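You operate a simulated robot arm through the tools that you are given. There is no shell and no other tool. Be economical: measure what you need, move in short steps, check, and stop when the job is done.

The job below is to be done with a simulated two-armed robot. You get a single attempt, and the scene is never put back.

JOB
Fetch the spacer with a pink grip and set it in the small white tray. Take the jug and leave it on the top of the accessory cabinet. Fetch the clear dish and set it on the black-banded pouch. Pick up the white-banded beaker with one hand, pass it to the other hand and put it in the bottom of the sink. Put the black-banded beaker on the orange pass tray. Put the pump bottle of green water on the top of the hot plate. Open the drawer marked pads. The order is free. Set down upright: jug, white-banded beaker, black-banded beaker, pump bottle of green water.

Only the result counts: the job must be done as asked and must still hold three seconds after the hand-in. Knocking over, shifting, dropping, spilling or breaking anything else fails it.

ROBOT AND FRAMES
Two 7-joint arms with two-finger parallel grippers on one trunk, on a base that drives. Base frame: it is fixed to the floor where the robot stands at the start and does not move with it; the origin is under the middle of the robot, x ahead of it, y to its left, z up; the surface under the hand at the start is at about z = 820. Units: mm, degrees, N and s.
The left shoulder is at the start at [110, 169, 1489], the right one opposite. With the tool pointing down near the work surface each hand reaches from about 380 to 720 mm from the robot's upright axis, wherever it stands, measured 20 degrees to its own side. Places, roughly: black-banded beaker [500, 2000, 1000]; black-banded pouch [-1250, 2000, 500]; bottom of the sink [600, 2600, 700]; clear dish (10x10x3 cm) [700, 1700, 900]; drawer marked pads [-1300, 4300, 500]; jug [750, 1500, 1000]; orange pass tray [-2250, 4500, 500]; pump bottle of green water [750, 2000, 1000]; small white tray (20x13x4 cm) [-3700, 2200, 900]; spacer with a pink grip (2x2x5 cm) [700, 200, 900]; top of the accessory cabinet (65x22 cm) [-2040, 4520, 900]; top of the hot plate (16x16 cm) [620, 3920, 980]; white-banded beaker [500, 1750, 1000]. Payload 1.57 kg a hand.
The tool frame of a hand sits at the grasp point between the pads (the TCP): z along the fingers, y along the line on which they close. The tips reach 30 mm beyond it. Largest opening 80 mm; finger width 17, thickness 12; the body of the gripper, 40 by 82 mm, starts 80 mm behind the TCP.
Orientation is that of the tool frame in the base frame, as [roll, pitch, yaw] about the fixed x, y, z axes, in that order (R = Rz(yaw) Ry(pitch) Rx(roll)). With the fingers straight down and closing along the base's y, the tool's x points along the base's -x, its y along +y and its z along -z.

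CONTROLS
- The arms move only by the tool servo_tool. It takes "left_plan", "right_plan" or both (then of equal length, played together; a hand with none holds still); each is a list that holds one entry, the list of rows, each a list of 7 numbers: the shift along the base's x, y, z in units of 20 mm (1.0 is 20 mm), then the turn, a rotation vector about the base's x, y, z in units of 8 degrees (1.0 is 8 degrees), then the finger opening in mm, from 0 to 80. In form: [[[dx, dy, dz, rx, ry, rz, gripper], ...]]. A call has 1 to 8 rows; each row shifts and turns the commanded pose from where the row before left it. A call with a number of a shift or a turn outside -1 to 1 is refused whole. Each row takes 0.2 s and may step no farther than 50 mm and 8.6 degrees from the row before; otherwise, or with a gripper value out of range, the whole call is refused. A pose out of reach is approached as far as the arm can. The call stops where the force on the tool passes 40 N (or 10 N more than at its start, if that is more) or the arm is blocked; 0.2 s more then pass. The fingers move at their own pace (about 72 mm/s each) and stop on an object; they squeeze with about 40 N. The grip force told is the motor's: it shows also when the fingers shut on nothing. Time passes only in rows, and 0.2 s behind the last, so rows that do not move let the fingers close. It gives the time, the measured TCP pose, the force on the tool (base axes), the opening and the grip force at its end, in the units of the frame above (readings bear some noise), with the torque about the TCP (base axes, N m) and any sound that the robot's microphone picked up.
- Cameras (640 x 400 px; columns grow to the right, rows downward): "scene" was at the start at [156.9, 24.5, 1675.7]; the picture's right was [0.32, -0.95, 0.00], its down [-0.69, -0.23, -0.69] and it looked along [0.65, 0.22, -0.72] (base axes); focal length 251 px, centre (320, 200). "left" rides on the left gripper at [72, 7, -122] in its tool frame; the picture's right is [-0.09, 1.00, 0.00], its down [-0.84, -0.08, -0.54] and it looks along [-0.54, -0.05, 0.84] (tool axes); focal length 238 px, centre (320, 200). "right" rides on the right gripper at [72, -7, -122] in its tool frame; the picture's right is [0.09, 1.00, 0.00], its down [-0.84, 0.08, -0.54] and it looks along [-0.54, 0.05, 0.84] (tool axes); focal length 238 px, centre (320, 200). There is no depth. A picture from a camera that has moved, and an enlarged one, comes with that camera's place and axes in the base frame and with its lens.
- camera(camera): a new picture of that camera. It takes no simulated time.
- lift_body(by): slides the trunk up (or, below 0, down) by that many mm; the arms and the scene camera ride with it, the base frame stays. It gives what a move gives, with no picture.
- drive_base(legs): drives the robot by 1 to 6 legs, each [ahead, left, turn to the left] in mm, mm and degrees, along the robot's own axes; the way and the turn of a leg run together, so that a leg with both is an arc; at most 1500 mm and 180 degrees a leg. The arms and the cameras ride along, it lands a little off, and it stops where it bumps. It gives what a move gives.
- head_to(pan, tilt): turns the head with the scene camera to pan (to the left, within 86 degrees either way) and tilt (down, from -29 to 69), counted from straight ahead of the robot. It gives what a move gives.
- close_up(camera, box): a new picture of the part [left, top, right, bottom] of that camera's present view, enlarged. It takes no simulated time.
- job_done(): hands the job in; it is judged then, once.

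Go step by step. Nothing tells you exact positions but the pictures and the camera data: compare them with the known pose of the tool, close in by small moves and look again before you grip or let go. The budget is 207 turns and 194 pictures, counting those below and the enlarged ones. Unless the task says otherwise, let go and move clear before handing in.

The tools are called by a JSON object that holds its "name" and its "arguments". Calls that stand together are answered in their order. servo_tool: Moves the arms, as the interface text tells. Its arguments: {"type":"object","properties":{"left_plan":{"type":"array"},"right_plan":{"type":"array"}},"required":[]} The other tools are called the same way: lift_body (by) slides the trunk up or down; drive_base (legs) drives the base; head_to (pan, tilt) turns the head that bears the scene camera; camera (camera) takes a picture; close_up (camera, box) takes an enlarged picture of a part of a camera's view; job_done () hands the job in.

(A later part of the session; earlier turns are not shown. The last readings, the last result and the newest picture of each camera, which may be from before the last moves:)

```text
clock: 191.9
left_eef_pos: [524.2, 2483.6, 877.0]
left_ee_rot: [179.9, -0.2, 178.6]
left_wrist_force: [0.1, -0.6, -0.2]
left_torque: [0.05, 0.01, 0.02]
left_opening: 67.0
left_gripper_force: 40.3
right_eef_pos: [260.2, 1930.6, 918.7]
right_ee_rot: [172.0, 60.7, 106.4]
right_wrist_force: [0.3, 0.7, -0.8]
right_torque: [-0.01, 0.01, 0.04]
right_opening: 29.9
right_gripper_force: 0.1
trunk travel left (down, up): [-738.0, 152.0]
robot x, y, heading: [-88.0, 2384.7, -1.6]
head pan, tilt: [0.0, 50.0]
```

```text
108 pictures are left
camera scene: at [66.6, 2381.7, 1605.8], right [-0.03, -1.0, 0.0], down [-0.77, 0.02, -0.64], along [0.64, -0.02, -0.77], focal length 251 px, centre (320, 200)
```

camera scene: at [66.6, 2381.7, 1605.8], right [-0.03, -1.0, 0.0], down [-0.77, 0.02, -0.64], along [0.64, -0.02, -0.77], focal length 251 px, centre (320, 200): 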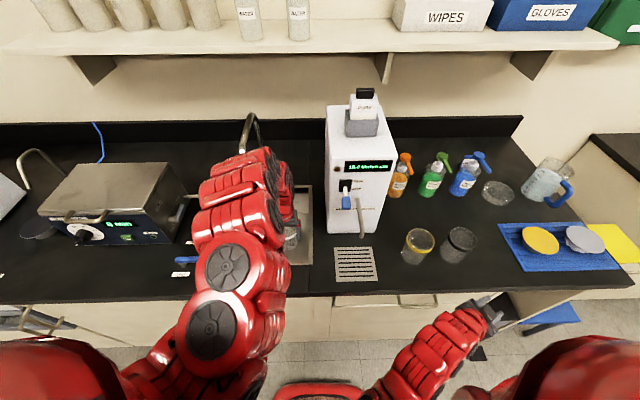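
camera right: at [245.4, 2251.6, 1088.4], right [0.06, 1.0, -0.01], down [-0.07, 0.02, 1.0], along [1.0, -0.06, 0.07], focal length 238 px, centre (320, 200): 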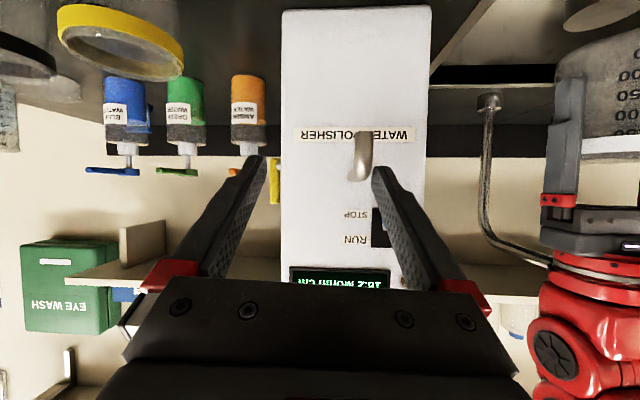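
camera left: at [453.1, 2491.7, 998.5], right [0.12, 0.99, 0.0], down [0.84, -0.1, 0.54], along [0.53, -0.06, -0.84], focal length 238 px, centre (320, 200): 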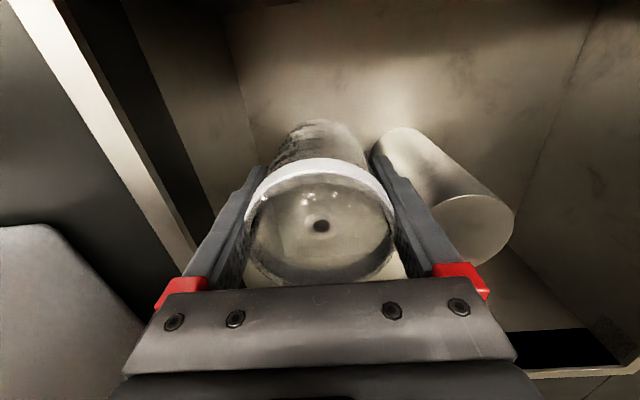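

{"name": "lift_body", "arguments": {"by": -80}}

{"name": "servo_tool", "arguments": {"left_plan": [[[0, 0, -0.4, 0, 0, 0, 60], [0, 0, -0.4, 0, 0, 0, 60], [0, 0, -0.3, 0, 0, 0, 60], [0, 0, -0.25, 0, 0, 0, 60], [0, 0, -0.25, 0, 0, 0, 60], [0, 0, -0.25, 0, 0, 0, 60], [0, 0, -0.25, 0, 0, 0, 60]]]}}

{"name": "camera", "arguments": {"camera": "left"}}

```text
clock: 193.1
left_eef_pos: [522.6, 2483.7, 797.4]
left_ee_rot: [180.0, -0.3, 178.7]
left_wrist_force: [0.0, -0.5, -1.0]
left_torque: [0.0, 0.02, 0.0]
left_opening: 67.0
left_gripper_force: 40.2
right_eef_pos: [260.5, 1930.0, 839.3]
right_ee_rot: [172.1, 60.8, 106.4]
right_wrist_force: [-0.2, 0.5, 0.5]
right_torque: [-0.03, -0.01, -0.01]
right_opening: 29.6
right_gripper_force: 0.1
trunk travel left (down, up): [-658.0, 232.0]
robot x, y, heading: [-87.3, 2385.6, -1.3]
head pan, tilt: [0.0, 50.0]
```

```text
clock: 194.1
left_eef_pos: [522.7, 2482.6, 774.3]
left_ee_rot: [-180.0, -0.1, 178.5]
left_wrist_force: [-7.1, 0.2, 22.4]
left_torque: [0.19, 0.22, 0.01]
left_opening: 66.0
left_gripper_force: 40.3
right_eef_pos: [257.6, 1930.6, 839.9]
right_ee_rot: [171.7, 60.8, 106.1]
right_wrist_force: [0.7, -0.3, -0.1]
right_torque: [-0.01, 0.01, -0.01]
right_opening: 29.8
right_gripper_force: 0.0
trunk travel left (down, up): [-658.0, 232.0]
robot x, y, heading: [-93.7, 2390.0, -1.5]
head pan, tilt: [0.0, 50.0]
stopped in row 4 (left hand): the force on the tool passed its limit at 46 N (the readings are from after the stop); the commanded pose is now the measured one
```

```text
107 pictures are left
camera left: at [451.3, 2491.3, 896.8], right [0.12, 0.99, 0.0], down [0.84, -0.1, 0.54], along [0.54, -0.07, -0.84], focal length 238 px, centre (320, 200)
```

left: 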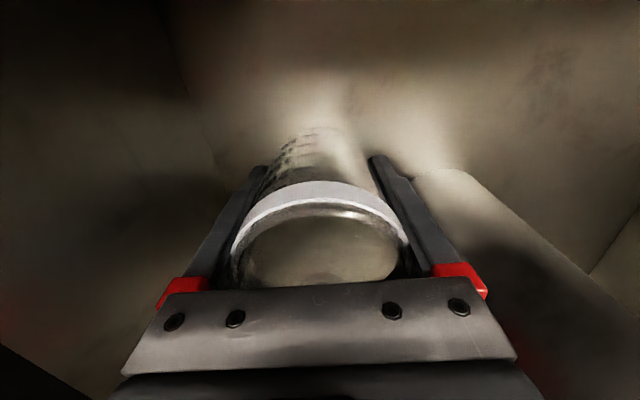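

The beaker rests on the sink floor. I'll release and rise slowly.

{"name": "servo_tool", "arguments": {"left_plan": [[[0, 0, 0.08, 0, 0, 0, 68], [0, 0, 0, 0, 0, 0, 78], [0, 0, 0, 0, 0, 0, 78], [0, 0, 0.5, 0, 0, 0, 78], [0, 0, 1, 0, 0, 0, 78]]]}}

{"name": "camera", "arguments": {"camera": "left"}}

```text
clock: 195.2
left_eef_pos: [524.4, 2481.6, 803.7]
left_ee_rot: [-179.9, -0.4, 178.6]
left_wrist_force: [-0.1, 0.6, 0.2]
left_torque: [0.0, -0.03, -0.02]
left_opening: 77.9
left_gripper_force: 0.0
right_eef_pos: [260.7, 1932.4, 839.4]
right_ee_rot: [172.0, 60.8, 106.4]
right_wrist_force: [0.3, -0.3, 0.2]
right_torque: [0.0, -0.01, 0.04]
right_opening: 29.9
right_gripper_force: 0.1
trunk travel left (down, up): [-658.0, 232.0]
robot x, y, heading: [-93.3, 2385.0, -1.6]
head pan, tilt: [0.0, 50.0]
```

```text
106 pictures are left
camera left: at [454.5, 2490.9, 926.1], right [0.12, 0.99, 0.0], down [0.84, -0.1, 0.54], along [0.53, -0.06, -0.84], focal length 238 px, centre (320, 200)
```

left: 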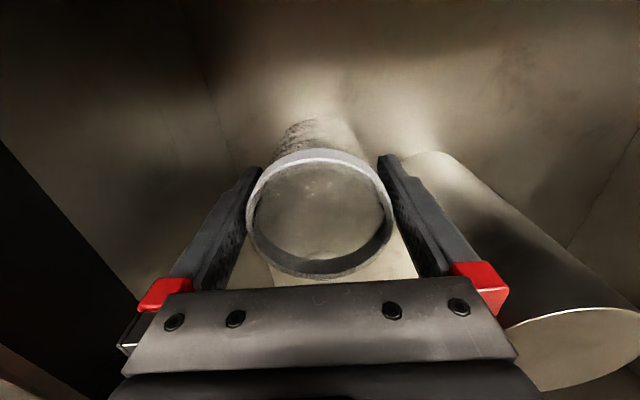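

The beaker stands free. I'll raise the trunk straight up.

{"name": "lift_body", "arguments": {"by": 230}}

{"name": "camera", "arguments": {"camera": "left"}}

```text
clock: 197.7
left_eef_pos: [524.2, 2481.8, 1032.9]
left_ee_rot: [-180.0, -0.4, 178.5]
left_wrist_force: [-0.7, 0.5, 0.0]
left_torque: [-0.01, 0.03, -0.01]
left_opening: 77.9
left_gripper_force: 0.1
right_eef_pos: [259.2, 1930.2, 1068.2]
right_ee_rot: [172.0, 60.8, 106.3]
right_wrist_force: [0.3, 0.1, -0.4]
right_torque: [-0.02, -0.01, -0.02]
right_opening: 30.2
right_gripper_force: 0.1
trunk travel left (down, up): [-888.0, 2.0]
robot x, y, heading: [-90.0, 2387.9, -1.4]
head pan, tilt: [0.0, 50.0]
```

```text
105 pictures are left
camera left: at [455.0, 2491.2, 1155.6], right [0.12, 0.99, 0.0], down [0.84, -0.1, 0.54], along [0.53, -0.06, -0.84], focal length 238 px, centre (320, 200)
```

left: 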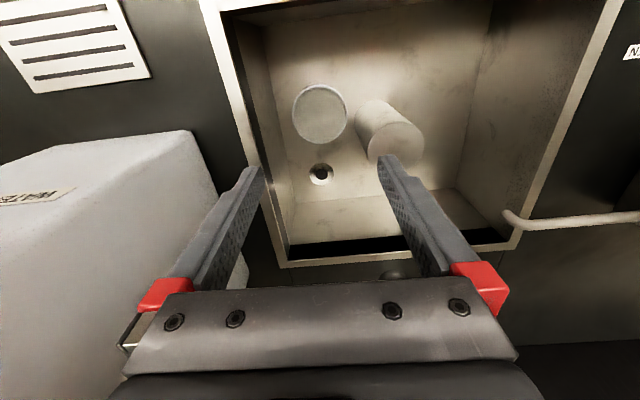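

The white beaker is placed in the sink. Next is the black-banded beaker: I'll back off, strafe right, and swing the right hand back to its forward pose.

{"name": "drive_base", "arguments": {"legs": [[-230, 0, 0], [0, -320, 0]]}}

{"name": "servo_tool", "arguments": {"right_plan": [[[0.6, 1, 0, 0, 0, 0.6, 80], [0.6, 1, 0, 0, 0, 0.6, 80], [0.6, 1, 0, 0, 0, 0.6, 80], [0.6, 1, 0, 0, 0, 0.6, 80], [0.6, 1, 0, 0, 0, 0.6, 80], [0.6, 1, 0, 0, 0, 0.6, 80], [0.6, 1, 0, 0, 0, 0.6, 80], [0.6, 1, 0, 0, 0, 0.6, 80]]]}}

{"name": "servo_tool", "arguments": {"right_plan": [[[0.6, 1, -1, 0, 0, 0.6, 80], [0.6, 1, -1, 0, 0, 0.6, 80], [0.6, 1, -1, 0, 0, 0.6, 80], [0.6, 1, -1, 0, 0, 0.6, 80], [0.3, 1, -0.5, 0, 0, 0.6, 80], [0, 1, 0, 0, 0, 0.6, 80], [0, 1, 0, 0, 0, 0.6, 80]]]}}

{"name": "camera", "arguments": {"camera": "right"}}

```text
clock: 201.1
left_eef_pos: [289.0, 2167.7, 1032.6]
left_ee_rot: [-179.9, -0.4, 178.4]
left_wrist_force: [0.4, -0.6, -0.8]
left_torque: [-0.01, 0.01, 0.01]
left_opening: 77.9
left_gripper_force: 0.0
right_eef_pos: [22.7, 1616.8, 1068.7]
right_ee_rot: [171.9, 61.0, 106.1]
right_wrist_force: [-0.1, 0.1, 0.3]
right_torque: [-0.02, 0.04, 0.02]
right_opening: 30.0
right_gripper_force: 0.0
trunk travel left (down, up): [-888.0, 2.0]
robot x, y, heading: [-329.3, 2076.9, -1.5]
head pan, tilt: [0.0, 50.0]
```

```text
clock: 203.1
left_eef_pos: [287.9, 2168.6, 1032.7]
left_ee_rot: [179.9, -0.4, 178.3]
left_wrist_force: [0.3, -0.4, 0.0]
left_torque: [0.0, -0.02, 0.04]
left_opening: 78.0
left_gripper_force: 0.0
right_eef_pos: [79.1, 1722.4, 1053.1]
right_ee_rot: [164.4, 62.9, 131.3]
right_wrist_force: [-1.3, 0.8, 0.0]
right_torque: [-0.01, -0.01, 0.01]
right_opening: 80.2
right_gripper_force: 0.0
right hand out of reach, approached as far as the arm can: row 1, 2, 3, 5
trunk travel left (down, up): [-888.0, 2.0]
robot x, y, heading: [-326.9, 2077.0, -1.7]
head pan, tilt: [0.0, 50.0]
stopped in row 8 (right hand): the arm was blocked; the commanded pose is now the measured one
```

```text
clock: 204.7
left_eef_pos: [289.2, 2166.4, 1033.3]
left_ee_rot: [179.9, -0.4, 178.4]
left_wrist_force: [0.0, -0.5, 0.3]
left_torque: [-0.04, 0.03, 0.0]
left_opening: 78.1
left_gripper_force: 0.1
right_eef_pos: [132.8, 1864.0, 963.5]
right_ee_rot: [164.8, 62.8, 165.5]
right_wrist_force: [0.1, -1.3, -0.5]
right_torque: [-0.02, 0.01, -0.01]
right_opening: 79.8
right_gripper_force: 0.2
trunk travel left (down, up): [-888.0, 2.0]
robot x, y, heading: [-325.3, 2073.3, -1.7]
head pan, tilt: [0.0, 50.0]
```

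```text
104 pictures are left
camera right: at [-9.8, 1861.7, 952.7], right [-0.03, 1.0, 0.04], down [-0.11, -0.04, 0.99], along [0.99, 0.02, 0.11], focal length 238 px, centre (320, 200)
```

right: 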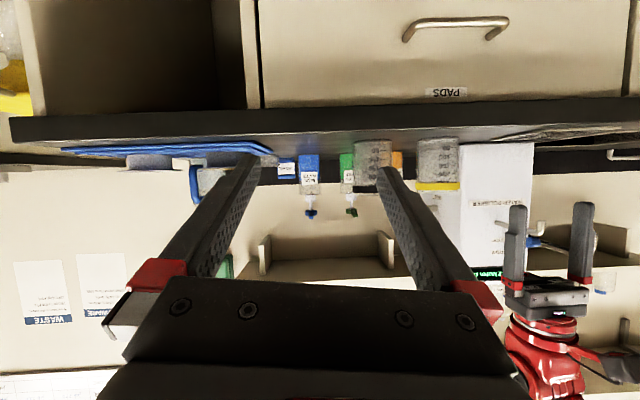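

I'm back in the forward pose. I'll align the right hand with the black beaker (y≈1968) and shift the left hand out of the polisher's way.

{"name": "servo_tool", "arguments": {"left_plan": [[[0, 1, 0, 0, 0, 0, 78], [0, 1, 0, 0, 0, 0, 78], [0, 1, 0, 0, 0, 0, 78], [0, 1, 0, 0, 0, 0, 78], [0, 1, 0, 0, 0, 0, 78], [0, 1, 0, 0, 0, 0, 78], [0, 1, 0, 0, 0, 0, 78], [0, 1, 0, 0, 0, 0, 78]]], "right_plan": [[[0.2, 0.65, 0, -0.28, 0, 0, 80], [0.2, 0.65, 0, 0, 0, 0, 80], [0.2, 0.65, 0, 0, 0, 0, 80], [0.2, 0.65, 0, 0, 0, 0, 80], [0.2, 0.65, 0, 0, 0, 0, 80], [0.2, 0.65, 0, 0, 0, 0, 80], [0.2, 0.65, 0, 0, 0, 0, 80], [0.2, 0.65, 0, 0, 0, 0, 80]]]}}

{"name": "servo_tool", "arguments": {"left_plan": [[[0, 1, 0, 0, 0, 0, 78], [0, 1, 0, 0, 0, 0, 78], [0, 1, 0, 0, 0, 0, 78], [0, 1, 0, 0, 0, 0, 78]]]}}

{"name": "drive_base", "arguments": {"legs": [[185, 0, 0]]}}

{"name": "camera", "arguments": {"camera": "right"}}

```text
clock: 206.5
left_eef_pos: [289.0, 2329.0, 1032.3]
left_ee_rot: [-180.0, -0.4, 178.4]
left_wrist_force: [-0.4, 0.1, 0.0]
left_torque: [-0.05, -0.03, 0.03]
left_opening: 78.0
left_gripper_force: 0.0
right_eef_pos: [164.8, 1969.4, 963.6]
right_ee_rot: [169.9, 63.3, 169.9]
right_wrist_force: [0.4, 0.4, 0.3]
right_torque: [0.01, 0.02, -0.05]
right_opening: 79.8
right_gripper_force: 0.1
trunk travel left (down, up): [-888.0, 2.0]
robot x, y, heading: [-331.3, 2076.2, -1.8]
head pan, tilt: [0.0, 50.0]
```

```text
clock: 207.5
left_eef_pos: [288.5, 2409.0, 1032.4]
left_ee_rot: [-179.8, -0.4, 178.4]
left_wrist_force: [-0.3, -0.5, -0.3]
left_torque: [-0.02, -0.02, 0.01]
left_opening: 78.0
left_gripper_force: 0.1
right_eef_pos: [163.9, 1969.0, 963.5]
right_ee_rot: [169.6, 63.2, 170.0]
right_wrist_force: [-0.6, 0.3, -0.4]
right_torque: [0.05, 0.02, -0.01]
right_opening: 80.0
right_gripper_force: 0.0
trunk travel left (down, up): [-888.0, 2.0]
robot x, y, heading: [-326.4, 2077.6, -1.8]
head pan, tilt: [0.0, 50.0]
```

```text
clock: 209.1
left_eef_pos: [471.7, 2402.2, 1034.0]
left_ee_rot: [180.0, -0.3, 178.4]
left_wrist_force: [-0.3, 0.5, 0.6]
left_torque: [0.0, 0.0, 0.02]
left_opening: 78.1
left_gripper_force: 0.0
right_eef_pos: [348.3, 1963.8, 964.6]
right_ee_rot: [169.5, 63.3, 169.8]
right_wrist_force: [0.3, 0.2, 0.5]
right_torque: [0.02, -0.03, -0.01]
right_opening: 79.7
right_gripper_force: 0.2
trunk travel left (down, up): [-888.0, 2.0]
robot x, y, heading: [-146.5, 2065.9, -1.4]
head pan, tilt: [0.0, 50.0]
```

```text
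103 pictures are left
camera right: at [205.1, 1960.2, 953.3], right [-0.03, 1.0, 0.0], down [-0.12, 0.0, 0.99], along [0.99, 0.03, 0.12], focal length 238 px, centre (320, 200)
```

right: 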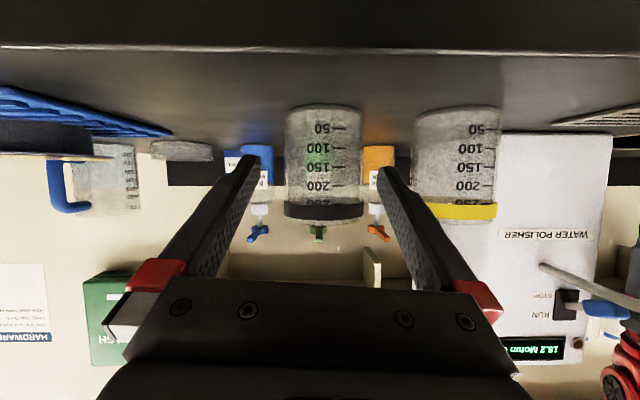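

I'll align with a +6 mm shift in y, lower to z≈942, advance 69 mm and grip the black beaker.

{"name": "servo_tool", "arguments": {"right_plan": [[[0, 0.3, -0.6, 0, 0, 0, 80], [0.5, 0, -0.5, 0, 0, 0, 80], [0.8, 0, 0, 0, 0, 0, 80], [0.8, 0, 0, 0, 0, 0, 80], [0.7, 0, 0, 0, 0, 0, 80], [0.6, 0, 0, 0, 0, 0, 80]]]}}

{"name": "camera", "arguments": {"camera": "right"}}

```text
clock: 210.4
left_eef_pos: [473.1, 2402.3, 1033.5]
left_ee_rot: [-179.8, -0.5, 178.4]
left_wrist_force: [-0.6, 0.3, 0.1]
left_torque: [0.01, 0.0, 0.02]
left_opening: 78.2
left_gripper_force: 0.1
right_eef_pos: [416.0, 1968.8, 940.1]
right_ee_rot: [169.7, 63.0, 169.8]
right_wrist_force: [-1.4, -0.6, 0.2]
right_torque: [0.0, 0.0, 0.02]
right_opening: 79.8
right_gripper_force: 0.1
trunk travel left (down, up): [-888.0, 2.0]
robot x, y, heading: [-141.8, 2069.6, -1.8]
head pan, tilt: [0.0, 50.0]
```

```text
102 pictures are left
camera right: at [274.3, 1965.9, 929.9], right [-0.03, 1.0, 0.0], down [-0.11, 0.0, 0.99], along [0.99, 0.03, 0.11], focal length 238 px, centre (320, 200)
```

right: 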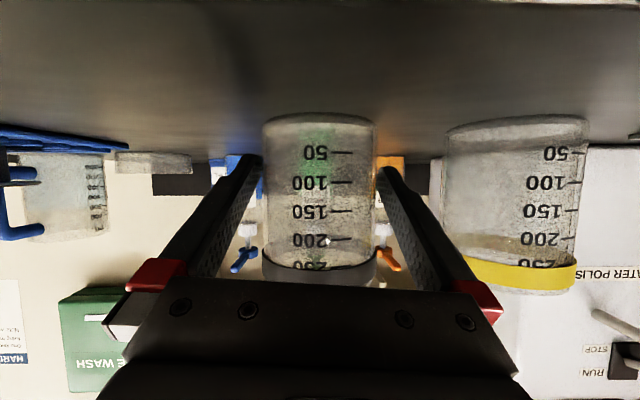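

It is centred. I'll close and lift, and inspect the jug at the same time.

{"name": "servo_tool", "arguments": {"right_plan": [[[0, 0, 0, 0, 0, 0, 50], [0, 0, 0, 0, 0, 0, 50], [0, 0, 0, 0, 0, 0, 50], [0, 0, 1, 0, 0, 0, 50], [0, 0, 1, 0, 0, 0, 50], [0, 0, 1, 0, 0, 0, 50], [0, 0, 1, 0, 0, 0, 50], [0, 0, 1, 0, 0, 0, 50]]]}}

{"name": "head_to", "arguments": {"pan": -30, "tilt": 40}}

{"name": "close_up", "arguments": {"camera": "scene", "box": [200, 150, 440, 300]}}

```text
clock: 212.2
left_eef_pos: [473.5, 2402.4, 1033.6]
left_ee_rot: [-180.0, -0.4, 178.4]
left_wrist_force: [-0.2, -0.1, -0.4]
left_torque: [-0.01, 0.0, -0.01]
left_opening: 78.0
left_gripper_force: 0.0
right_eef_pos: [417.3, 1969.2, 1041.2]
right_ee_rot: [169.6, 63.2, 169.7]
right_wrist_force: [-0.5, 0.0, -1.2]
right_torque: [-0.03, 0.02, 0.02]
right_opening: 71.2
right_gripper_force: 40.4
trunk travel left (down, up): [-888.0, 2.0]
robot x, y, heading: [-140.5, 2068.8, -1.6]
head pan, tilt: [0.0, 50.0]
```

```text
clock: 213.2
left_eef_pos: [474.2, 2402.8, 1033.7]
left_ee_rot: [-179.9, -0.3, 178.4]
left_wrist_force: [0.3, 0.1, -0.5]
left_torque: [-0.02, 0.03, -0.02]
left_opening: 77.9
left_gripper_force: 0.1
right_eef_pos: [415.9, 1968.5, 1040.5]
right_ee_rot: [169.6, 63.1, 169.9]
right_wrist_force: [0.1, -0.2, -1.2]
right_torque: [0.0, 0.03, 0.03]
right_opening: 71.3
right_gripper_force: 39.9
trunk travel left (down, up): [-888.0, 2.0]
robot x, y, heading: [-139.4, 2067.3, -1.7]
head pan, tilt: [-30.0, 40.0]
```

```text
2.67 times, centred on (320, 225) of scene
camera zoom: at [9.9, 2020.6, 1769.9], right [-0.52, -0.85, 0.0], down [-0.55, 0.34, -0.77], along [0.65, -0.4, -0.64], focal length 670 px, centre (320, 133)
```

zoom: 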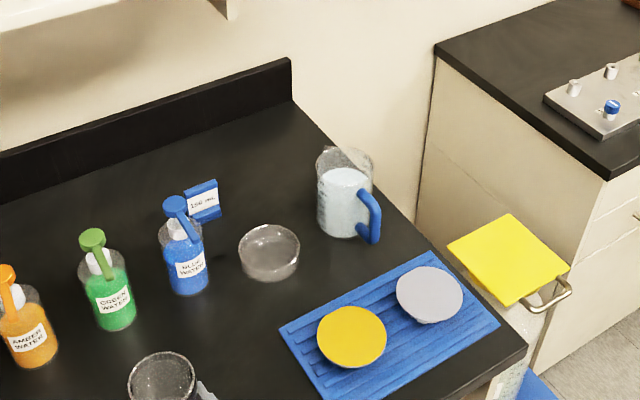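

The black beaker is held in the right hand. The jug with water is at about [648, 1580], its blue handle toward -y. I'll carry the beaker along, strafe right, and take the jug by its handle with the left hand.

{"name": "drive_base", "arguments": {"legs": [[-160, 0, 0], [0, -640, 0]]}}

{"name": "servo_tool", "arguments": {"left_plan": [[[0, -0.8, 0, 0, 0, 0.92, 60], [0, -0.8, 0, 0, 0, 0.92, 60], [0, -0.8, 0, 0, 0, 0.92, 60], [0, -0.8, 0, 0, 0, 0.92, 60], [0, -0.8, 0, 0, 0, 0.92, 60], [0, -0.8, 0, 0, 0, 0.92, 60], [0, -0.8, 0, 0, 0, 0.92, 60], [0, -0.8, 0, 0, 0, 0.92, 60]]]}}

{"name": "camera", "arguments": {"camera": "left"}}

{"name": "camera", "arguments": {"camera": "scene"}}

```text
clock: 217.8
left_eef_pos: [295.6, 1769.9, 1033.1]
left_ee_rot: [-179.9, -0.5, 178.5]
left_wrist_force: [-0.4, 1.1, -0.1]
left_torque: [0.0, 0.03, -0.04]
left_opening: 78.1
left_gripper_force: 0.0
right_eef_pos: [240.7, 1335.3, 1039.8]
right_ee_rot: [169.6, 63.2, 169.9]
right_wrist_force: [0.7, -0.3, -1.6]
right_torque: [0.01, 0.02, 0.02]
right_opening: 71.2
right_gripper_force: 39.7
trunk travel left (down, up): [-888.0, 2.0]
robot x, y, heading: [-317.0, 1433.3, -1.6]
head pan, tilt: [-30.0, 40.0]
```

```text
clock: 219.6
left_eef_pos: [296.1, 1639.8, 1033.6]
left_ee_rot: [-179.9, -0.3, -122.4]
left_wrist_force: [-0.2, 0.2, -0.3]
left_torque: [-0.01, -0.04, 0.0]
left_opening: 60.1
left_gripper_force: 0.1
right_eef_pos: [240.8, 1334.1, 1040.6]
right_ee_rot: [169.5, 63.2, 169.9]
right_wrist_force: [-0.5, -0.2, -1.0]
right_torque: [0.01, 0.04, 0.03]
right_opening: 70.9
right_gripper_force: 39.7
trunk travel left (down, up): [-888.0, 2.0]
robot x, y, heading: [-319.8, 1434.9, -1.4]
head pan, tilt: [-30.0, 40.0]
```

```text
100 pictures are left
camera left: at [253.9, 1583.5, 1155.8], right [-0.79, 0.61, 0.0], down [0.52, 0.67, 0.54], along [0.33, 0.42, -0.84], focal length 238 px, centre (320, 200)
```

left: 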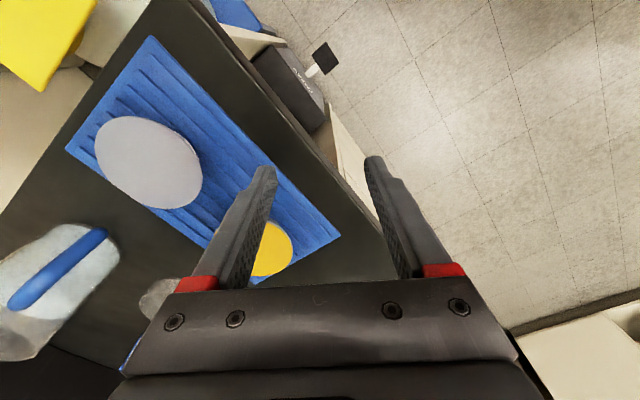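

```text
99 pictures are left
camera scene: at [-166.6, 1384.3, 1770.0], right [-0.52, -0.85, 0.0], down [-0.55, 0.34, -0.77], along [0.65, -0.4, -0.64], focal length 251 px, centre (320, 200)
```

scene: 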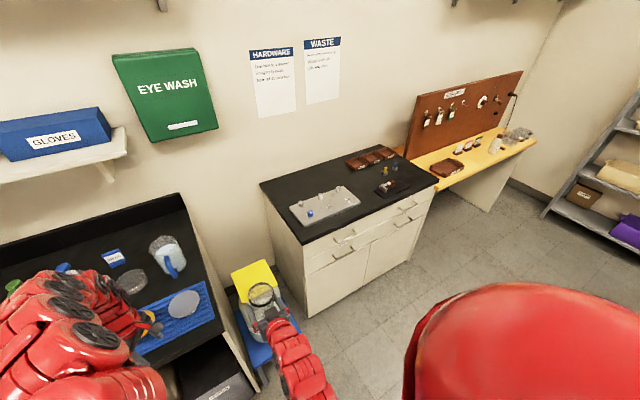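

The handle actually points toward the robot, at about [589, 1570] and z 925–1028, so the closing axis should be along y. I'll rotate back, then drive forward and check.

{"name": "servo_tool", "arguments": {"left_plan": [[[0, 0, 0, 0, 0, -0.92, 60], [0, 0, 0, 0, 0, -0.92, 60], [0, 0, 0, 0, 0, -0.92, 60], [0, 0, 0, 0, 0, -0.92, 60], [0, 0, 0, 0, 0, -0.92, 60], [0, 0, 0, 0, 0, -0.92, 60], [0, 0, 0, 0, 0, -0.92, 60], [0, 0, 0, 0, 0, -0.8, 60]]]}}

{"name": "drive_base", "arguments": {"legs": [[190, -10, 0]]}}

{"name": "camera", "arguments": {"camera": "left"}}

```text
clock: 221.4
left_eef_pos: [297.0, 1641.2, 1034.0]
left_ee_rot: [179.9, -0.4, 179.5]
left_wrist_force: [0.3, -1.0, -0.1]
left_torque: [0.02, -0.03, 0.05]
left_opening: 60.3
left_gripper_force: 0.0
right_eef_pos: [239.8, 1335.4, 1041.9]
right_ee_rot: [169.6, 63.2, 170.0]
right_wrist_force: [0.7, 0.5, -0.4]
right_torque: [0.04, 0.0, 0.01]
right_opening: 70.9
right_gripper_force: 40.2
trunk travel left (down, up): [-888.0, 2.0]
robot x, y, heading: [-321.2, 1435.5, -1.3]
head pan, tilt: [-30.0, 40.0]
```

```text
clock: 222.9
left_eef_pos: [486.4, 1626.1, 1035.7]
left_ee_rot: [-179.9, -0.3, 179.5]
left_wrist_force: [-0.2, 1.0, -0.5]
left_torque: [0.01, 0.0, 0.01]
left_opening: 60.1
left_gripper_force: 0.0
right_eef_pos: [429.0, 1319.9, 1043.1]
right_ee_rot: [169.5, 63.3, 170.0]
right_wrist_force: [-0.5, -0.9, -0.1]
right_torque: [-0.01, 0.0, 0.05]
right_opening: 70.7
right_gripper_force: 40.1
trunk travel left (down, up): [-888.0, 2.0]
robot x, y, heading: [-129.7, 1418.3, -1.6]
head pan, tilt: [-30.0, 40.0]
```

```text
98 pictures are left
camera left: at [414.7, 1633.8, 1156.6], right [0.1, 0.99, 0.0], down [0.84, -0.08, 0.54], along [0.53, -0.06, -0.84], focal length 238 px, centre (320, 200)
```

left: 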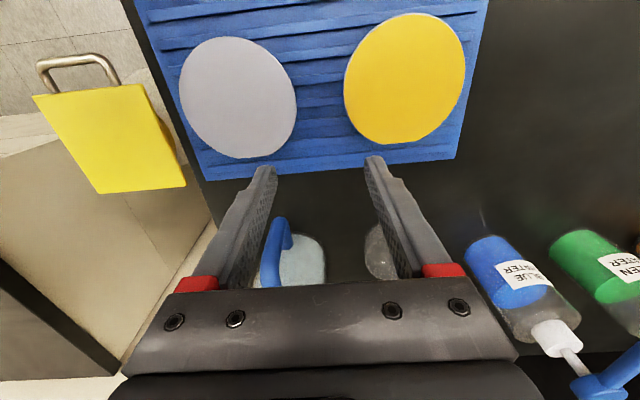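

The handle is confirmed at [588, 1569], top z≈1025. I'll drive a bit closer and move the left hand above it.

{"name": "drive_base", "arguments": {"legs": [[40, 0, 0]]}}

{"name": "servo_tool", "arguments": {"left_plan": [[[0, -0.9, 0.3, 0, 0, 0, 60], [0, -0.9, 0.5, 0, 0, 0, 60], [0, -0.9, 0.5, 0, 0, 0, 60], [0.6, 0, 0.5, 0, 0, 0, 60], [0.9, 0, 0.2, 0, 0, 0, 60], [0.9, 0, 0, 0, 0, 0, 60], [0.5, 0, 0, 0, 0, 0, 60]]]}}

{"name": "camera", "arguments": {"camera": "left"}}

```text
clock: 223.8
left_eef_pos: [523.0, 1625.0, 1035.7]
left_ee_rot: [-179.9, -0.2, 179.5]
left_wrist_force: [-0.2, -0.8, -0.3]
left_torque: [-0.01, -0.05, 0.0]
left_opening: 60.0
left_gripper_force: 0.0
right_eef_pos: [465.3, 1321.1, 1043.6]
right_ee_rot: [169.4, 63.4, 169.9]
right_wrist_force: [-0.6, 0.3, -0.4]
right_torque: [-0.01, 0.0, -0.03]
right_opening: 70.8
right_gripper_force: 39.9
trunk travel left (down, up): [-888.0, 2.0]
robot x, y, heading: [-91.2, 1414.2, -1.5]
head pan, tilt: [-30.0, 40.0]
```

```text
clock: 225.4
left_eef_pos: [587.1, 1570.8, 1072.2]
left_ee_rot: [-179.9, -0.5, 179.6]
left_wrist_force: [-1.3, 1.0, -0.1]
left_torque: [-0.02, -0.01, -0.03]
left_opening: 60.2
left_gripper_force: 0.1
left hand out of reach, approached as far as the arm can: row 3
right_eef_pos: [469.3, 1318.2, 1041.0]
right_ee_rot: [169.6, 63.2, 170.0]
right_wrist_force: [0.0, 1.0, -0.8]
right_torque: [0.01, 0.01, 0.01]
right_opening: 70.5
right_gripper_force: 40.3
trunk travel left (down, up): [-888.0, 2.0]
robot x, y, heading: [-90.4, 1414.5, -1.5]
head pan, tilt: [-30.0, 40.0]
```

```text
97 pictures are left
camera left: at [516.2, 1578.6, 1193.9], right [0.1, 0.99, 0.0], down [0.84, -0.08, 0.54], along [0.53, -0.06, -0.84], focal length 238 px, centre (320, 200)
```

left: 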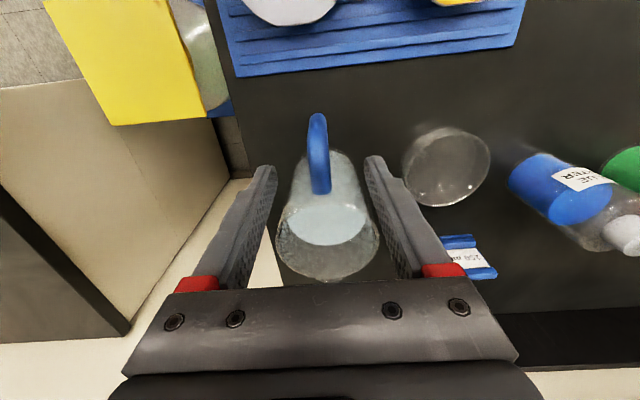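

The handle bar is centred at y≈1566. I'll descend the left hand with the arm and see if it reaches.

{"name": "servo_tool", "arguments": {"left_plan": [[[0.1, -0.2, -0.8, 0, 0, 0, 60], [0, 0, -0.8, 0, 0, 0, 60], [0, 0, -0.8, 0, 0, 0, 60], [0, 0, -0.8, 0, 0, 0, 60], [0, 0, -0.8, 0, 0, 0, 60], [0, 0, -0.7, 0, 0, 0, 60]]]}}

{"name": "camera", "arguments": {"camera": "left"}}

```text
clock: 226.8
left_eef_pos: [590.6, 1567.3, 979.1]
left_ee_rot: [-179.9, -0.4, 179.5]
left_wrist_force: [0.5, 0.6, 0.6]
left_torque: [-0.02, -0.02, 0.0]
left_opening: 60.0
left_gripper_force: 0.0
right_eef_pos: [470.3, 1319.2, 1039.9]
right_ee_rot: [169.7, 63.1, 170.1]
right_wrist_force: [0.3, -0.1, 0.1]
right_torque: [0.0, 0.01, -0.02]
right_opening: 70.9
right_gripper_force: 40.3
trunk travel left (down, up): [-888.0, 2.0]
robot x, y, heading: [-93.5, 1416.2, -1.6]
head pan, tilt: [-30.0, 40.0]
```

```text
96 pictures are left
camera left: at [519.4, 1575.0, 1100.7], right [0.1, 0.99, 0.0], down [0.84, -0.08, 0.54], along [0.53, -0.06, -0.84], focal length 238 px, centre (320, 200)
```

left: 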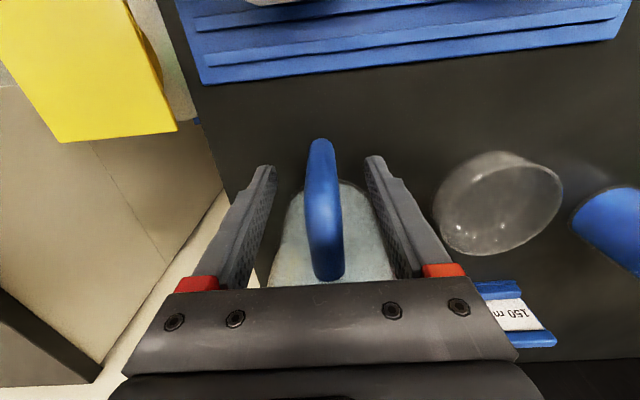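

The handle is between the fingers. I'll close and lift a little to check it stays level.

{"name": "servo_tool", "arguments": {"left_plan": [[[0, 0, 0, 0, 0, 0, 0], [0, 0, 0, 0, 0, 0, 0], [0, 0, 0, 0, 0, 0, 0], [0, 0, 0, 0, 0, 0, 0], [0, 0, 0.5, 0, 0, 0, 0], [0, 0, 0.7, 0, 0, 0, 0]]]}}

{"name": "camera", "arguments": {"camera": "left"}}

{"name": "close_up", "arguments": {"camera": "scene", "box": [40, 200, 280, 350]}}

```text
clock: 228.2
left_eef_pos: [588.2, 1567.1, 1001.6]
left_ee_rot: [180.0, -0.5, 179.5]
left_wrist_force: [0.1, 0.3, -7.1]
left_torque: [-0.01, 0.38, 0.01]
left_opening: 19.3
left_gripper_force: 33.9
right_eef_pos: [469.4, 1319.0, 1041.4]
right_ee_rot: [169.6, 63.1, 170.0]
right_wrist_force: [0.2, 0.2, -1.2]
right_torque: [0.02, 0.05, 0.02]
right_opening: 70.7
right_gripper_force: 40.1
trunk travel left (down, up): [-888.0, 2.0]
robot x, y, heading: [-90.7, 1416.1, -1.6]
head pan, tilt: [-30.0, 40.0]
```

```text
95 pictures are left
camera left: at [518.2, 1574.9, 1123.6], right [0.1, 0.99, 0.0], down [0.84, -0.08, 0.53], along [0.53, -0.05, -0.85], focal length 238 px, centre (320, 200)
```

left: 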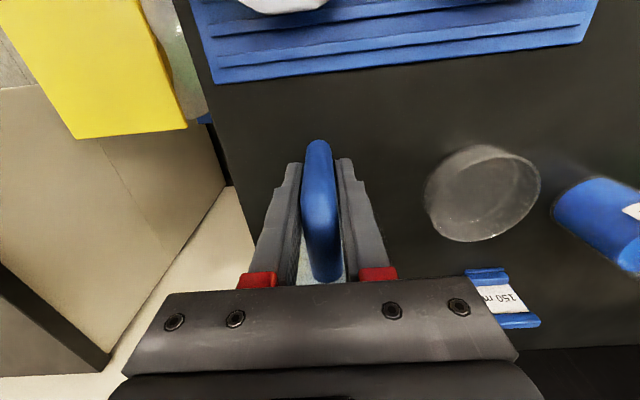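

```text
2.67 times, centred on (160, 275) of scene
camera zoom: at [63.6, 1369.2, 1769.9], right [-0.52, -0.85, 0.0], down [-0.55, 0.34, -0.77], along [0.65, -0.4, -0.64], focal length 670 px, centre (747, 0)
```

zoom: 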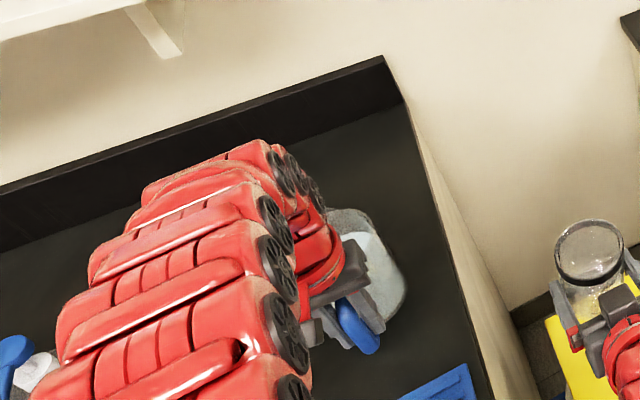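

The jug is held level (about 0.7 kg). I'll lift it higher, back out, turn to +y and drive up the aisle with both items.

{"name": "servo_tool", "arguments": {"left_plan": [[[0, 0, 1, 0, 0, 0, 0], [0, 0, 1, 0, 0, 0, 0], [0, 0, 1, 0, 0, 0, 0]]]}}

{"name": "drive_base", "arguments": {"legs": [[-270, 0, 0], [0, 0, 91.5]]}}

{"name": "camera", "arguments": {"camera": "left"}}

{"name": "camera", "arguments": {"camera": "right"}}

```text
clock: 229.0
left_eef_pos: [589.1, 1567.4, 1061.3]
left_ee_rot: [-179.9, -0.4, 179.5]
left_wrist_force: [0.0, -0.2, -7.2]
left_torque: [0.0, 0.4, 0.0]
left_opening: 19.5
left_gripper_force: 33.4
right_eef_pos: [470.9, 1320.2, 1039.9]
right_ee_rot: [169.5, 63.2, 170.0]
right_wrist_force: [-0.5, 0.2, -1.2]
right_torque: [0.02, 0.03, 0.01]
right_opening: 70.8
right_gripper_force: 40.0
trunk travel left (down, up): [-888.0, 2.0]
robot x, y, heading: [-93.3, 1418.1, -1.4]
head pan, tilt: [-30.0, 40.0]
```

```text
clock: 234.8
left_eef_pos: [-534.4, 2097.8, 1060.6]
left_ee_rot: [-179.9, -0.5, -88.2]
left_wrist_force: [0.3, 0.2, -5.8]
left_torque: [-0.36, -0.01, 0.03]
left_opening: 19.4
left_gripper_force: 33.5
right_eef_pos: [-282.5, 1988.1, 1039.9]
right_ee_rot: [169.5, 63.2, -97.7]
right_wrist_force: [-0.2, 0.1, -0.5]
right_torque: [-0.02, 0.0, 0.03]
right_opening: 71.0
right_gripper_force: 40.0
trunk travel left (down, up): [-888.0, 2.0]
robot x, y, heading: [-356.7, 1423.1, 90.8]
head pan, tilt: [-30.0, 40.0]
```

```text
93 pictures are left
camera left: at [-538.5, 2027.0, 1183.7], right [-1.0, 0.06, 0.0], down [0.05, 0.84, 0.54], along [0.03, 0.53, -0.84], focal length 238 px, centre (320, 200)
```

left: 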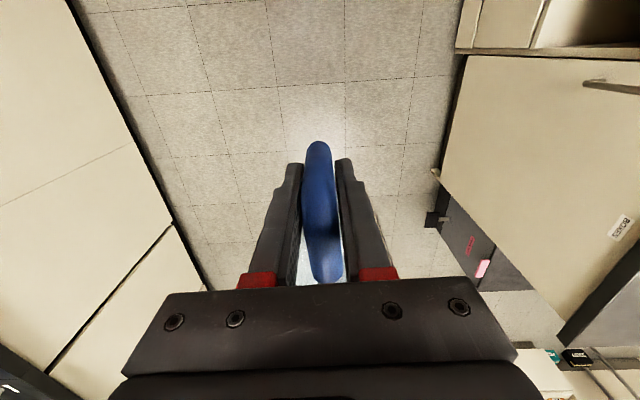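

```text
92 pictures are left
camera right: at [-274.1, 1848.2, 1030.1], right [-1.0, -0.07, 0.0], down [0.01, -0.11, 0.99], along [-0.07, 0.99, 0.11], focal length 238 px, centre (320, 200)
```

right: 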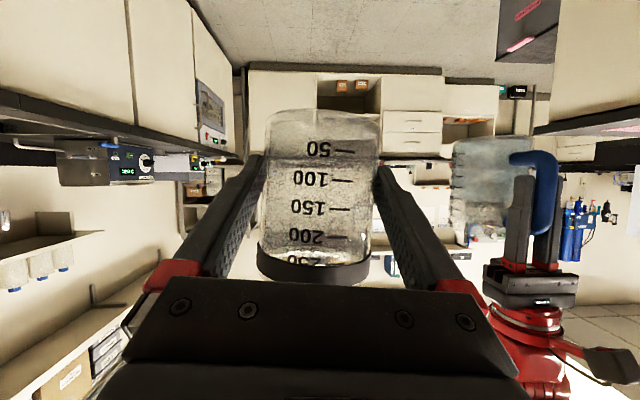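

Both grips are steady. I'll continue to the back bench.

{"name": "drive_base", "arguments": {"legs": [[1400, 0, 0], [550, 0, 0], [0, 1400, 0]]}}

{"name": "head_to", "arguments": {"pan": 0, "tilt": 35}}

{"name": "camera", "arguments": {"camera": "scene"}}

```text
clock: 251.1
left_eef_pos: [-1956.4, 4035.4, 1060.7]
left_ee_rot: [-179.9, -0.6, -88.9]
left_wrist_force: [0.0, 0.3, -5.6]
left_torque: [-0.38, -0.04, -0.02]
left_opening: 19.7
left_gripper_force: 33.8
right_eef_pos: [-1706.5, 3922.0, 1040.1]
right_ee_rot: [169.6, 63.2, -98.5]
right_wrist_force: [0.5, 0.0, -1.0]
right_torque: [0.02, 0.0, 0.04]
right_opening: 70.7
right_gripper_force: 39.3
trunk travel left (down, up): [-888.0, 2.0]
robot x, y, heading: [-1786.7, 3358.4, 90.0]
head pan, tilt: [-30.0, 40.0]
```

```text
clock: 252.1
left_eef_pos: [-1955.3, 4035.2, 1060.9]
left_ee_rot: [-180.0, -0.5, -88.9]
left_wrist_force: [-0.2, 0.1, -7.2]
left_torque: [-0.37, 0.0, 0.02]
left_opening: 19.8
left_gripper_force: 33.3
right_eef_pos: [-1705.4, 3922.1, 1039.0]
right_ee_rot: [169.5, 63.3, -98.3]
right_wrist_force: [0.1, 0.7, -1.1]
right_torque: [-0.02, 0.0, 0.0]
right_opening: 70.8
right_gripper_force: 40.1
trunk travel left (down, up): [-888.0, 2.0]
robot x, y, heading: [-1789.9, 3358.9, 90.2]
head pan, tilt: [0.0, 35.0]
```

```text
91 pictures are left
camera scene: at [-1787.2, 3527.1, 1777.4], right [1.0, 0.0, 0.0], down [0.0, -0.57, -0.82], along [0.0, 0.82, -0.57], focal length 251 px, centre (320, 200)
```

scene: 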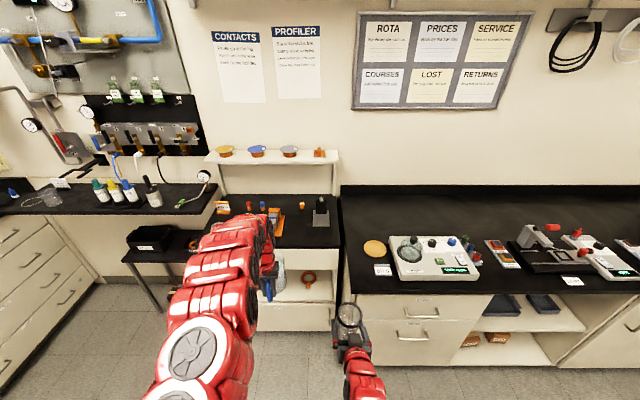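

The accessory cabinet is ahead-left. I'll zoom in on its top and shelf.

{"name": "close_up", "arguments": {"camera": "scene", "box": [160, 160, 360, 340]}}

{"name": "camera", "arguments": {"camera": "left"}}

{"name": "camera", "arguments": {"camera": "right"}}

```text
2.22 times, centred on (260, 250) of scene
camera zoom: at [-1787.2, 3527.1, 1777.4], right [1.0, 0.0, 0.0], down [0.0, -0.57, -0.82], along [0.0, 0.82, -0.57], focal length 558 px, centre (453, 89)
```

zoom: 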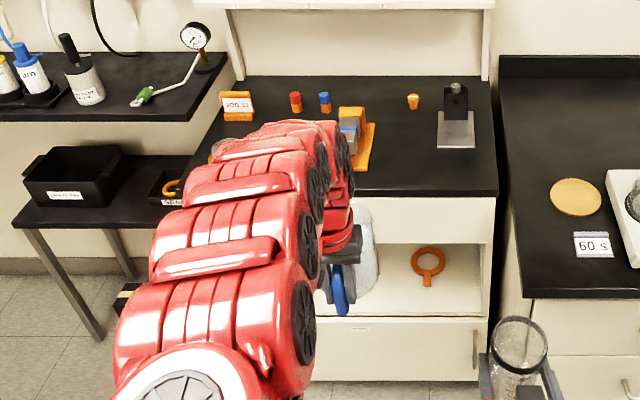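

```text
89 pictures are left
camera left: at [-1960.7, 3963.8, 1183.7], right [-1.0, 0.07, 0.0], down [0.06, 0.84, 0.53], along [0.04, 0.53, -0.84], focal length 238 px, centre (320, 200)
```

left: 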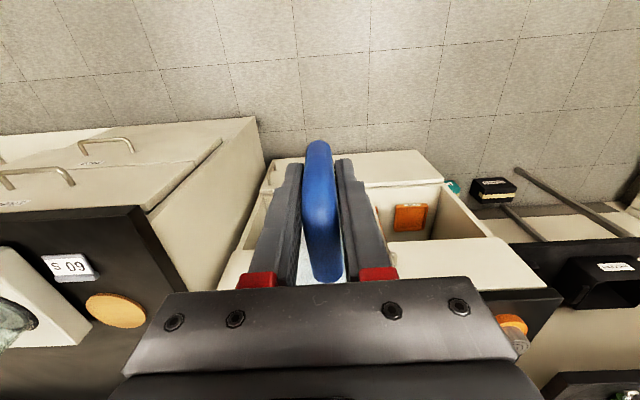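

```text
88 pictures are left
camera right: at [-1698.6, 3782.0, 1030.2], right [-1.0, -0.06, 0.0], down [0.01, -0.11, 0.99], along [-0.06, 0.99, 0.11], focal length 238 px, centre (320, 200)
```

right: 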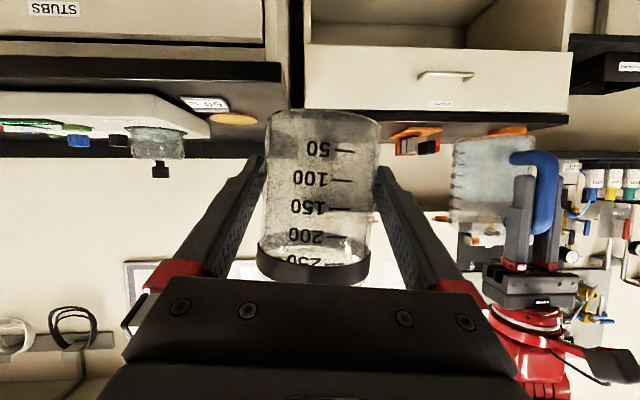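

The free spot on the cabinet top is around [-1885, 4480]. I'll shift the jug +70 mm in x, then drive forward.

{"name": "servo_tool", "arguments": {"left_plan": [[[0.9, 0, 0, 0, 0, 0, 0], [0.9, 0, 0, 0, 0, 0, 0], [0.9, 0, 0, 0, 0, 0, 0], [0.8, 0, 0, 0, 0, 0, 0]]]}}

{"name": "drive_base", "arguments": {"legs": [[330, 0, 0]]}}

{"name": "camera", "arguments": {"camera": "left"}}

{"name": "camera", "arguments": {"camera": "scene"}}

```text
clock: 253.1
left_eef_pos: [-1886.3, 4033.7, 1061.6]
left_ee_rot: [179.9, -0.4, -88.9]
left_wrist_force: [-0.2, -0.6, -6.1]
left_torque: [-0.44, -0.05, 0.03]
left_opening: 19.5
left_gripper_force: 33.7
right_eef_pos: [-1704.1, 3922.7, 1041.0]
right_ee_rot: [169.4, 63.3, -98.5]
right_wrist_force: [0.3, 0.6, -0.9]
right_torque: [-0.04, 0.03, 0.01]
right_opening: 70.6
right_gripper_force: 40.1
trunk travel left (down, up): [-888.0, 2.0]
robot x, y, heading: [-1786.0, 3357.4, 90.3]
head pan, tilt: [0.0, 35.0]
```

```text
clock: 255.3
left_eef_pos: [-1886.1, 4363.2, 1062.7]
left_ee_rot: [-179.9, -0.4, -88.9]
left_wrist_force: [0.4, -0.3, -6.5]
left_torque: [-0.37, -0.06, -0.01]
left_opening: 19.7
left_gripper_force: 33.4
right_eef_pos: [-1706.8, 4253.1, 1041.5]
right_ee_rot: [169.7, 63.2, -98.4]
right_wrist_force: [-0.1, -0.3, -1.3]
right_torque: [-0.03, 0.0, 0.02]
right_opening: 71.0
right_gripper_force: 40.1
trunk travel left (down, up): [-888.0, 2.0]
robot x, y, heading: [-1788.0, 3694.9, 90.3]
head pan, tilt: [0.0, 35.0]
```

```text
87 pictures are left
camera left: at [-1891.9, 4293.1, 1184.5], right [-1.0, 0.07, 0.0], down [0.06, 0.84, 0.54], along [0.04, 0.53, -0.84], focal length 238 px, centre (320, 200)
```

left: 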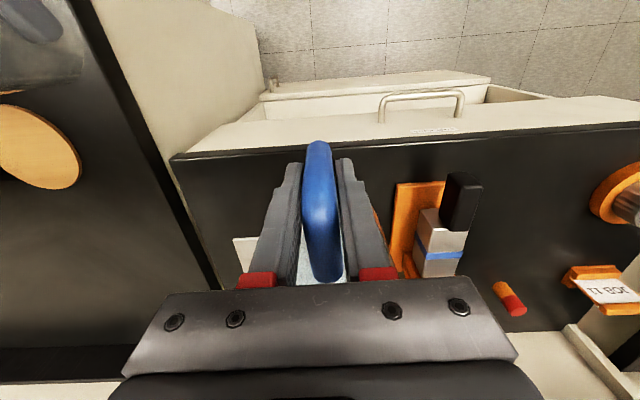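

```text
86 pictures are left
camera scene: at [-1788.0, 3856.2, 1777.6], right [1.0, 0.0, 0.0], down [0.0, -0.57, -0.82], along [0.0, 0.82, -0.57], focal length 251 px, centre (320, 200)
```

scene: 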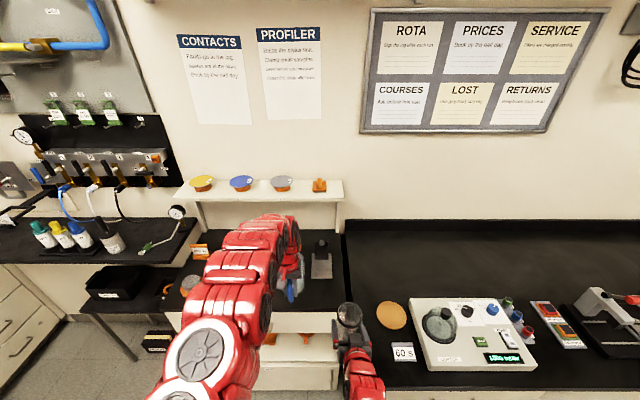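

I'll drive 40 mm closer and advance 12 mm, then lower the jug.

{"name": "drive_base", "arguments": {"legs": [[42, 0, 0]]}}

{"name": "servo_tool", "arguments": {"left_plan": [[[0, 0.5, -0.5, 0, 0, 0, 0], [0, 0, -0.8, 0, 0, 0, 0], [0, 0, -0.8, 0, 0, 0, 0], [0, 0, -0.8, 0, 0, 0, 0], [0, 0, -0.5, 0, 0, 0, 0]]]}}

{"name": "camera", "arguments": {"camera": "left"}}

{"name": "camera", "arguments": {"camera": "right"}}

```text
clock: 256.2
left_eef_pos: [-1886.9, 4400.7, 1065.2]
left_ee_rot: [-179.9, -0.3, -89.0]
left_wrist_force: [0.8, -0.6, -5.2]
left_torque: [-0.31, 0.01, 0.01]
left_opening: 19.7
left_gripper_force: 33.7
right_eef_pos: [-1706.5, 4290.1, 1043.7]
right_ee_rot: [169.5, 63.5, -98.5]
right_wrist_force: [-0.4, -0.7, -1.6]
right_torque: [-0.06, 0.02, 0.01]
right_opening: 71.1
right_gripper_force: 40.7
trunk travel left (down, up): [-888.0, 2.0]
robot x, y, heading: [-1784.1, 3728.7, 90.2]
head pan, tilt: [0.0, 35.0]
```

```text
clock: 257.4
left_eef_pos: [-1887.8, 4415.2, 993.3]
left_ee_rot: [-179.9, -0.6, -88.8]
left_wrist_force: [-1.2, 0.4, -6.3]
left_torque: [-0.4, -0.06, 0.02]
left_opening: 19.5
left_gripper_force: 33.2
right_eef_pos: [-1706.9, 4295.0, 1039.8]
right_ee_rot: [169.6, 63.2, -98.4]
right_wrist_force: [-0.6, -0.1, -0.2]
right_torque: [-0.02, 0.01, 0.01]
right_opening: 70.7
right_gripper_force: 39.9
trunk travel left (down, up): [-888.0, 2.0]
robot x, y, heading: [-1785.0, 3729.5, 90.2]
head pan, tilt: [0.0, 35.0]
```

```text
85 pictures are left
camera left: at [-1892.2, 4345.1, 1116.3], right [-1.0, 0.07, 0.0], down [0.06, 0.84, 0.53], along [0.04, 0.53, -0.85], focal length 238 px, centre (320, 200)
```

left: 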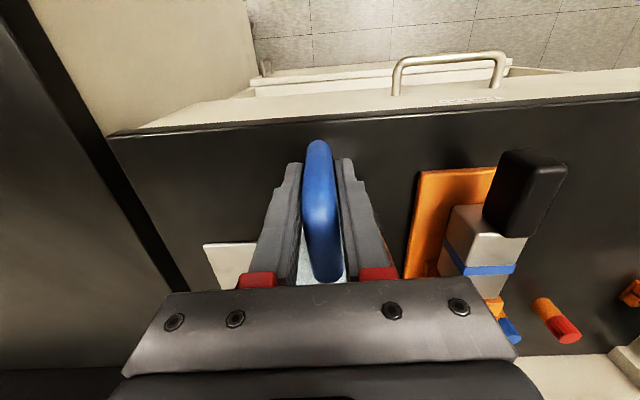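

```text
84 pictures are left
camera right: at [-1699.7, 4153.8, 1030.2], right [-1.0, -0.06, 0.0], down [0.01, -0.11, 0.99], along [-0.06, 0.99, 0.11], focal length 238 px, centre (320, 200)
```

right: 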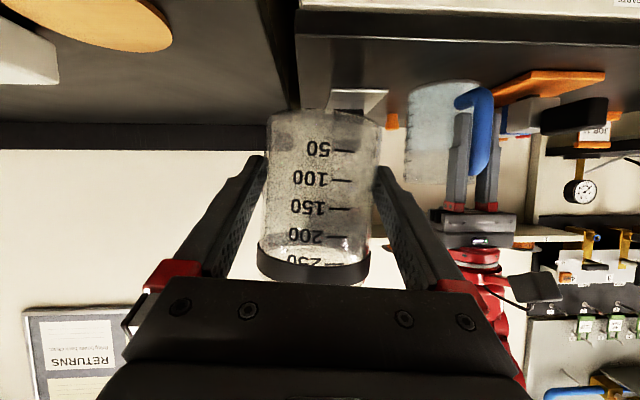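

The jug sits clear between the two stands. I'll lower it slowly to contact and release.

{"name": "servo_tool", "arguments": {"left_plan": [[[0, 0, -0.3, 0, 0, 0, 0], [0, 0, -0.2, 0, 0, 0, 0], [0, 0, -0.2, 0, 0, 0, 0], [0, 0, -0.15, 0, 0, 0, 0], [0, 0, -0.15, 0, 0, 0, 0]]]}}

```text
clock: 258.6
left_eef_pos: [-1887.3, 4414.7, 978.3]
left_ee_rot: [-180.0, -0.3, -88.9]
left_wrist_force: [0.7, 4.4, 8.6]
left_torque: [0.78, 0.26, 0.01]
left_opening: 20.0
left_gripper_force: 33.6
left hand out of reach, approached as far as the arm can: row 4
right_eef_pos: [-1706.6, 4294.3, 1040.6]
right_ee_rot: [169.6, 63.2, -98.4]
right_wrist_force: [0.2, 0.9, -0.4]
right_torque: [-0.03, -0.03, 0.01]
right_opening: 70.8
right_gripper_force: 39.8
trunk travel left (down, up): [-888.0, 2.0]
robot x, y, heading: [-1783.8, 3732.3, 90.0]
head pan, tilt: [0.0, 35.0]
```

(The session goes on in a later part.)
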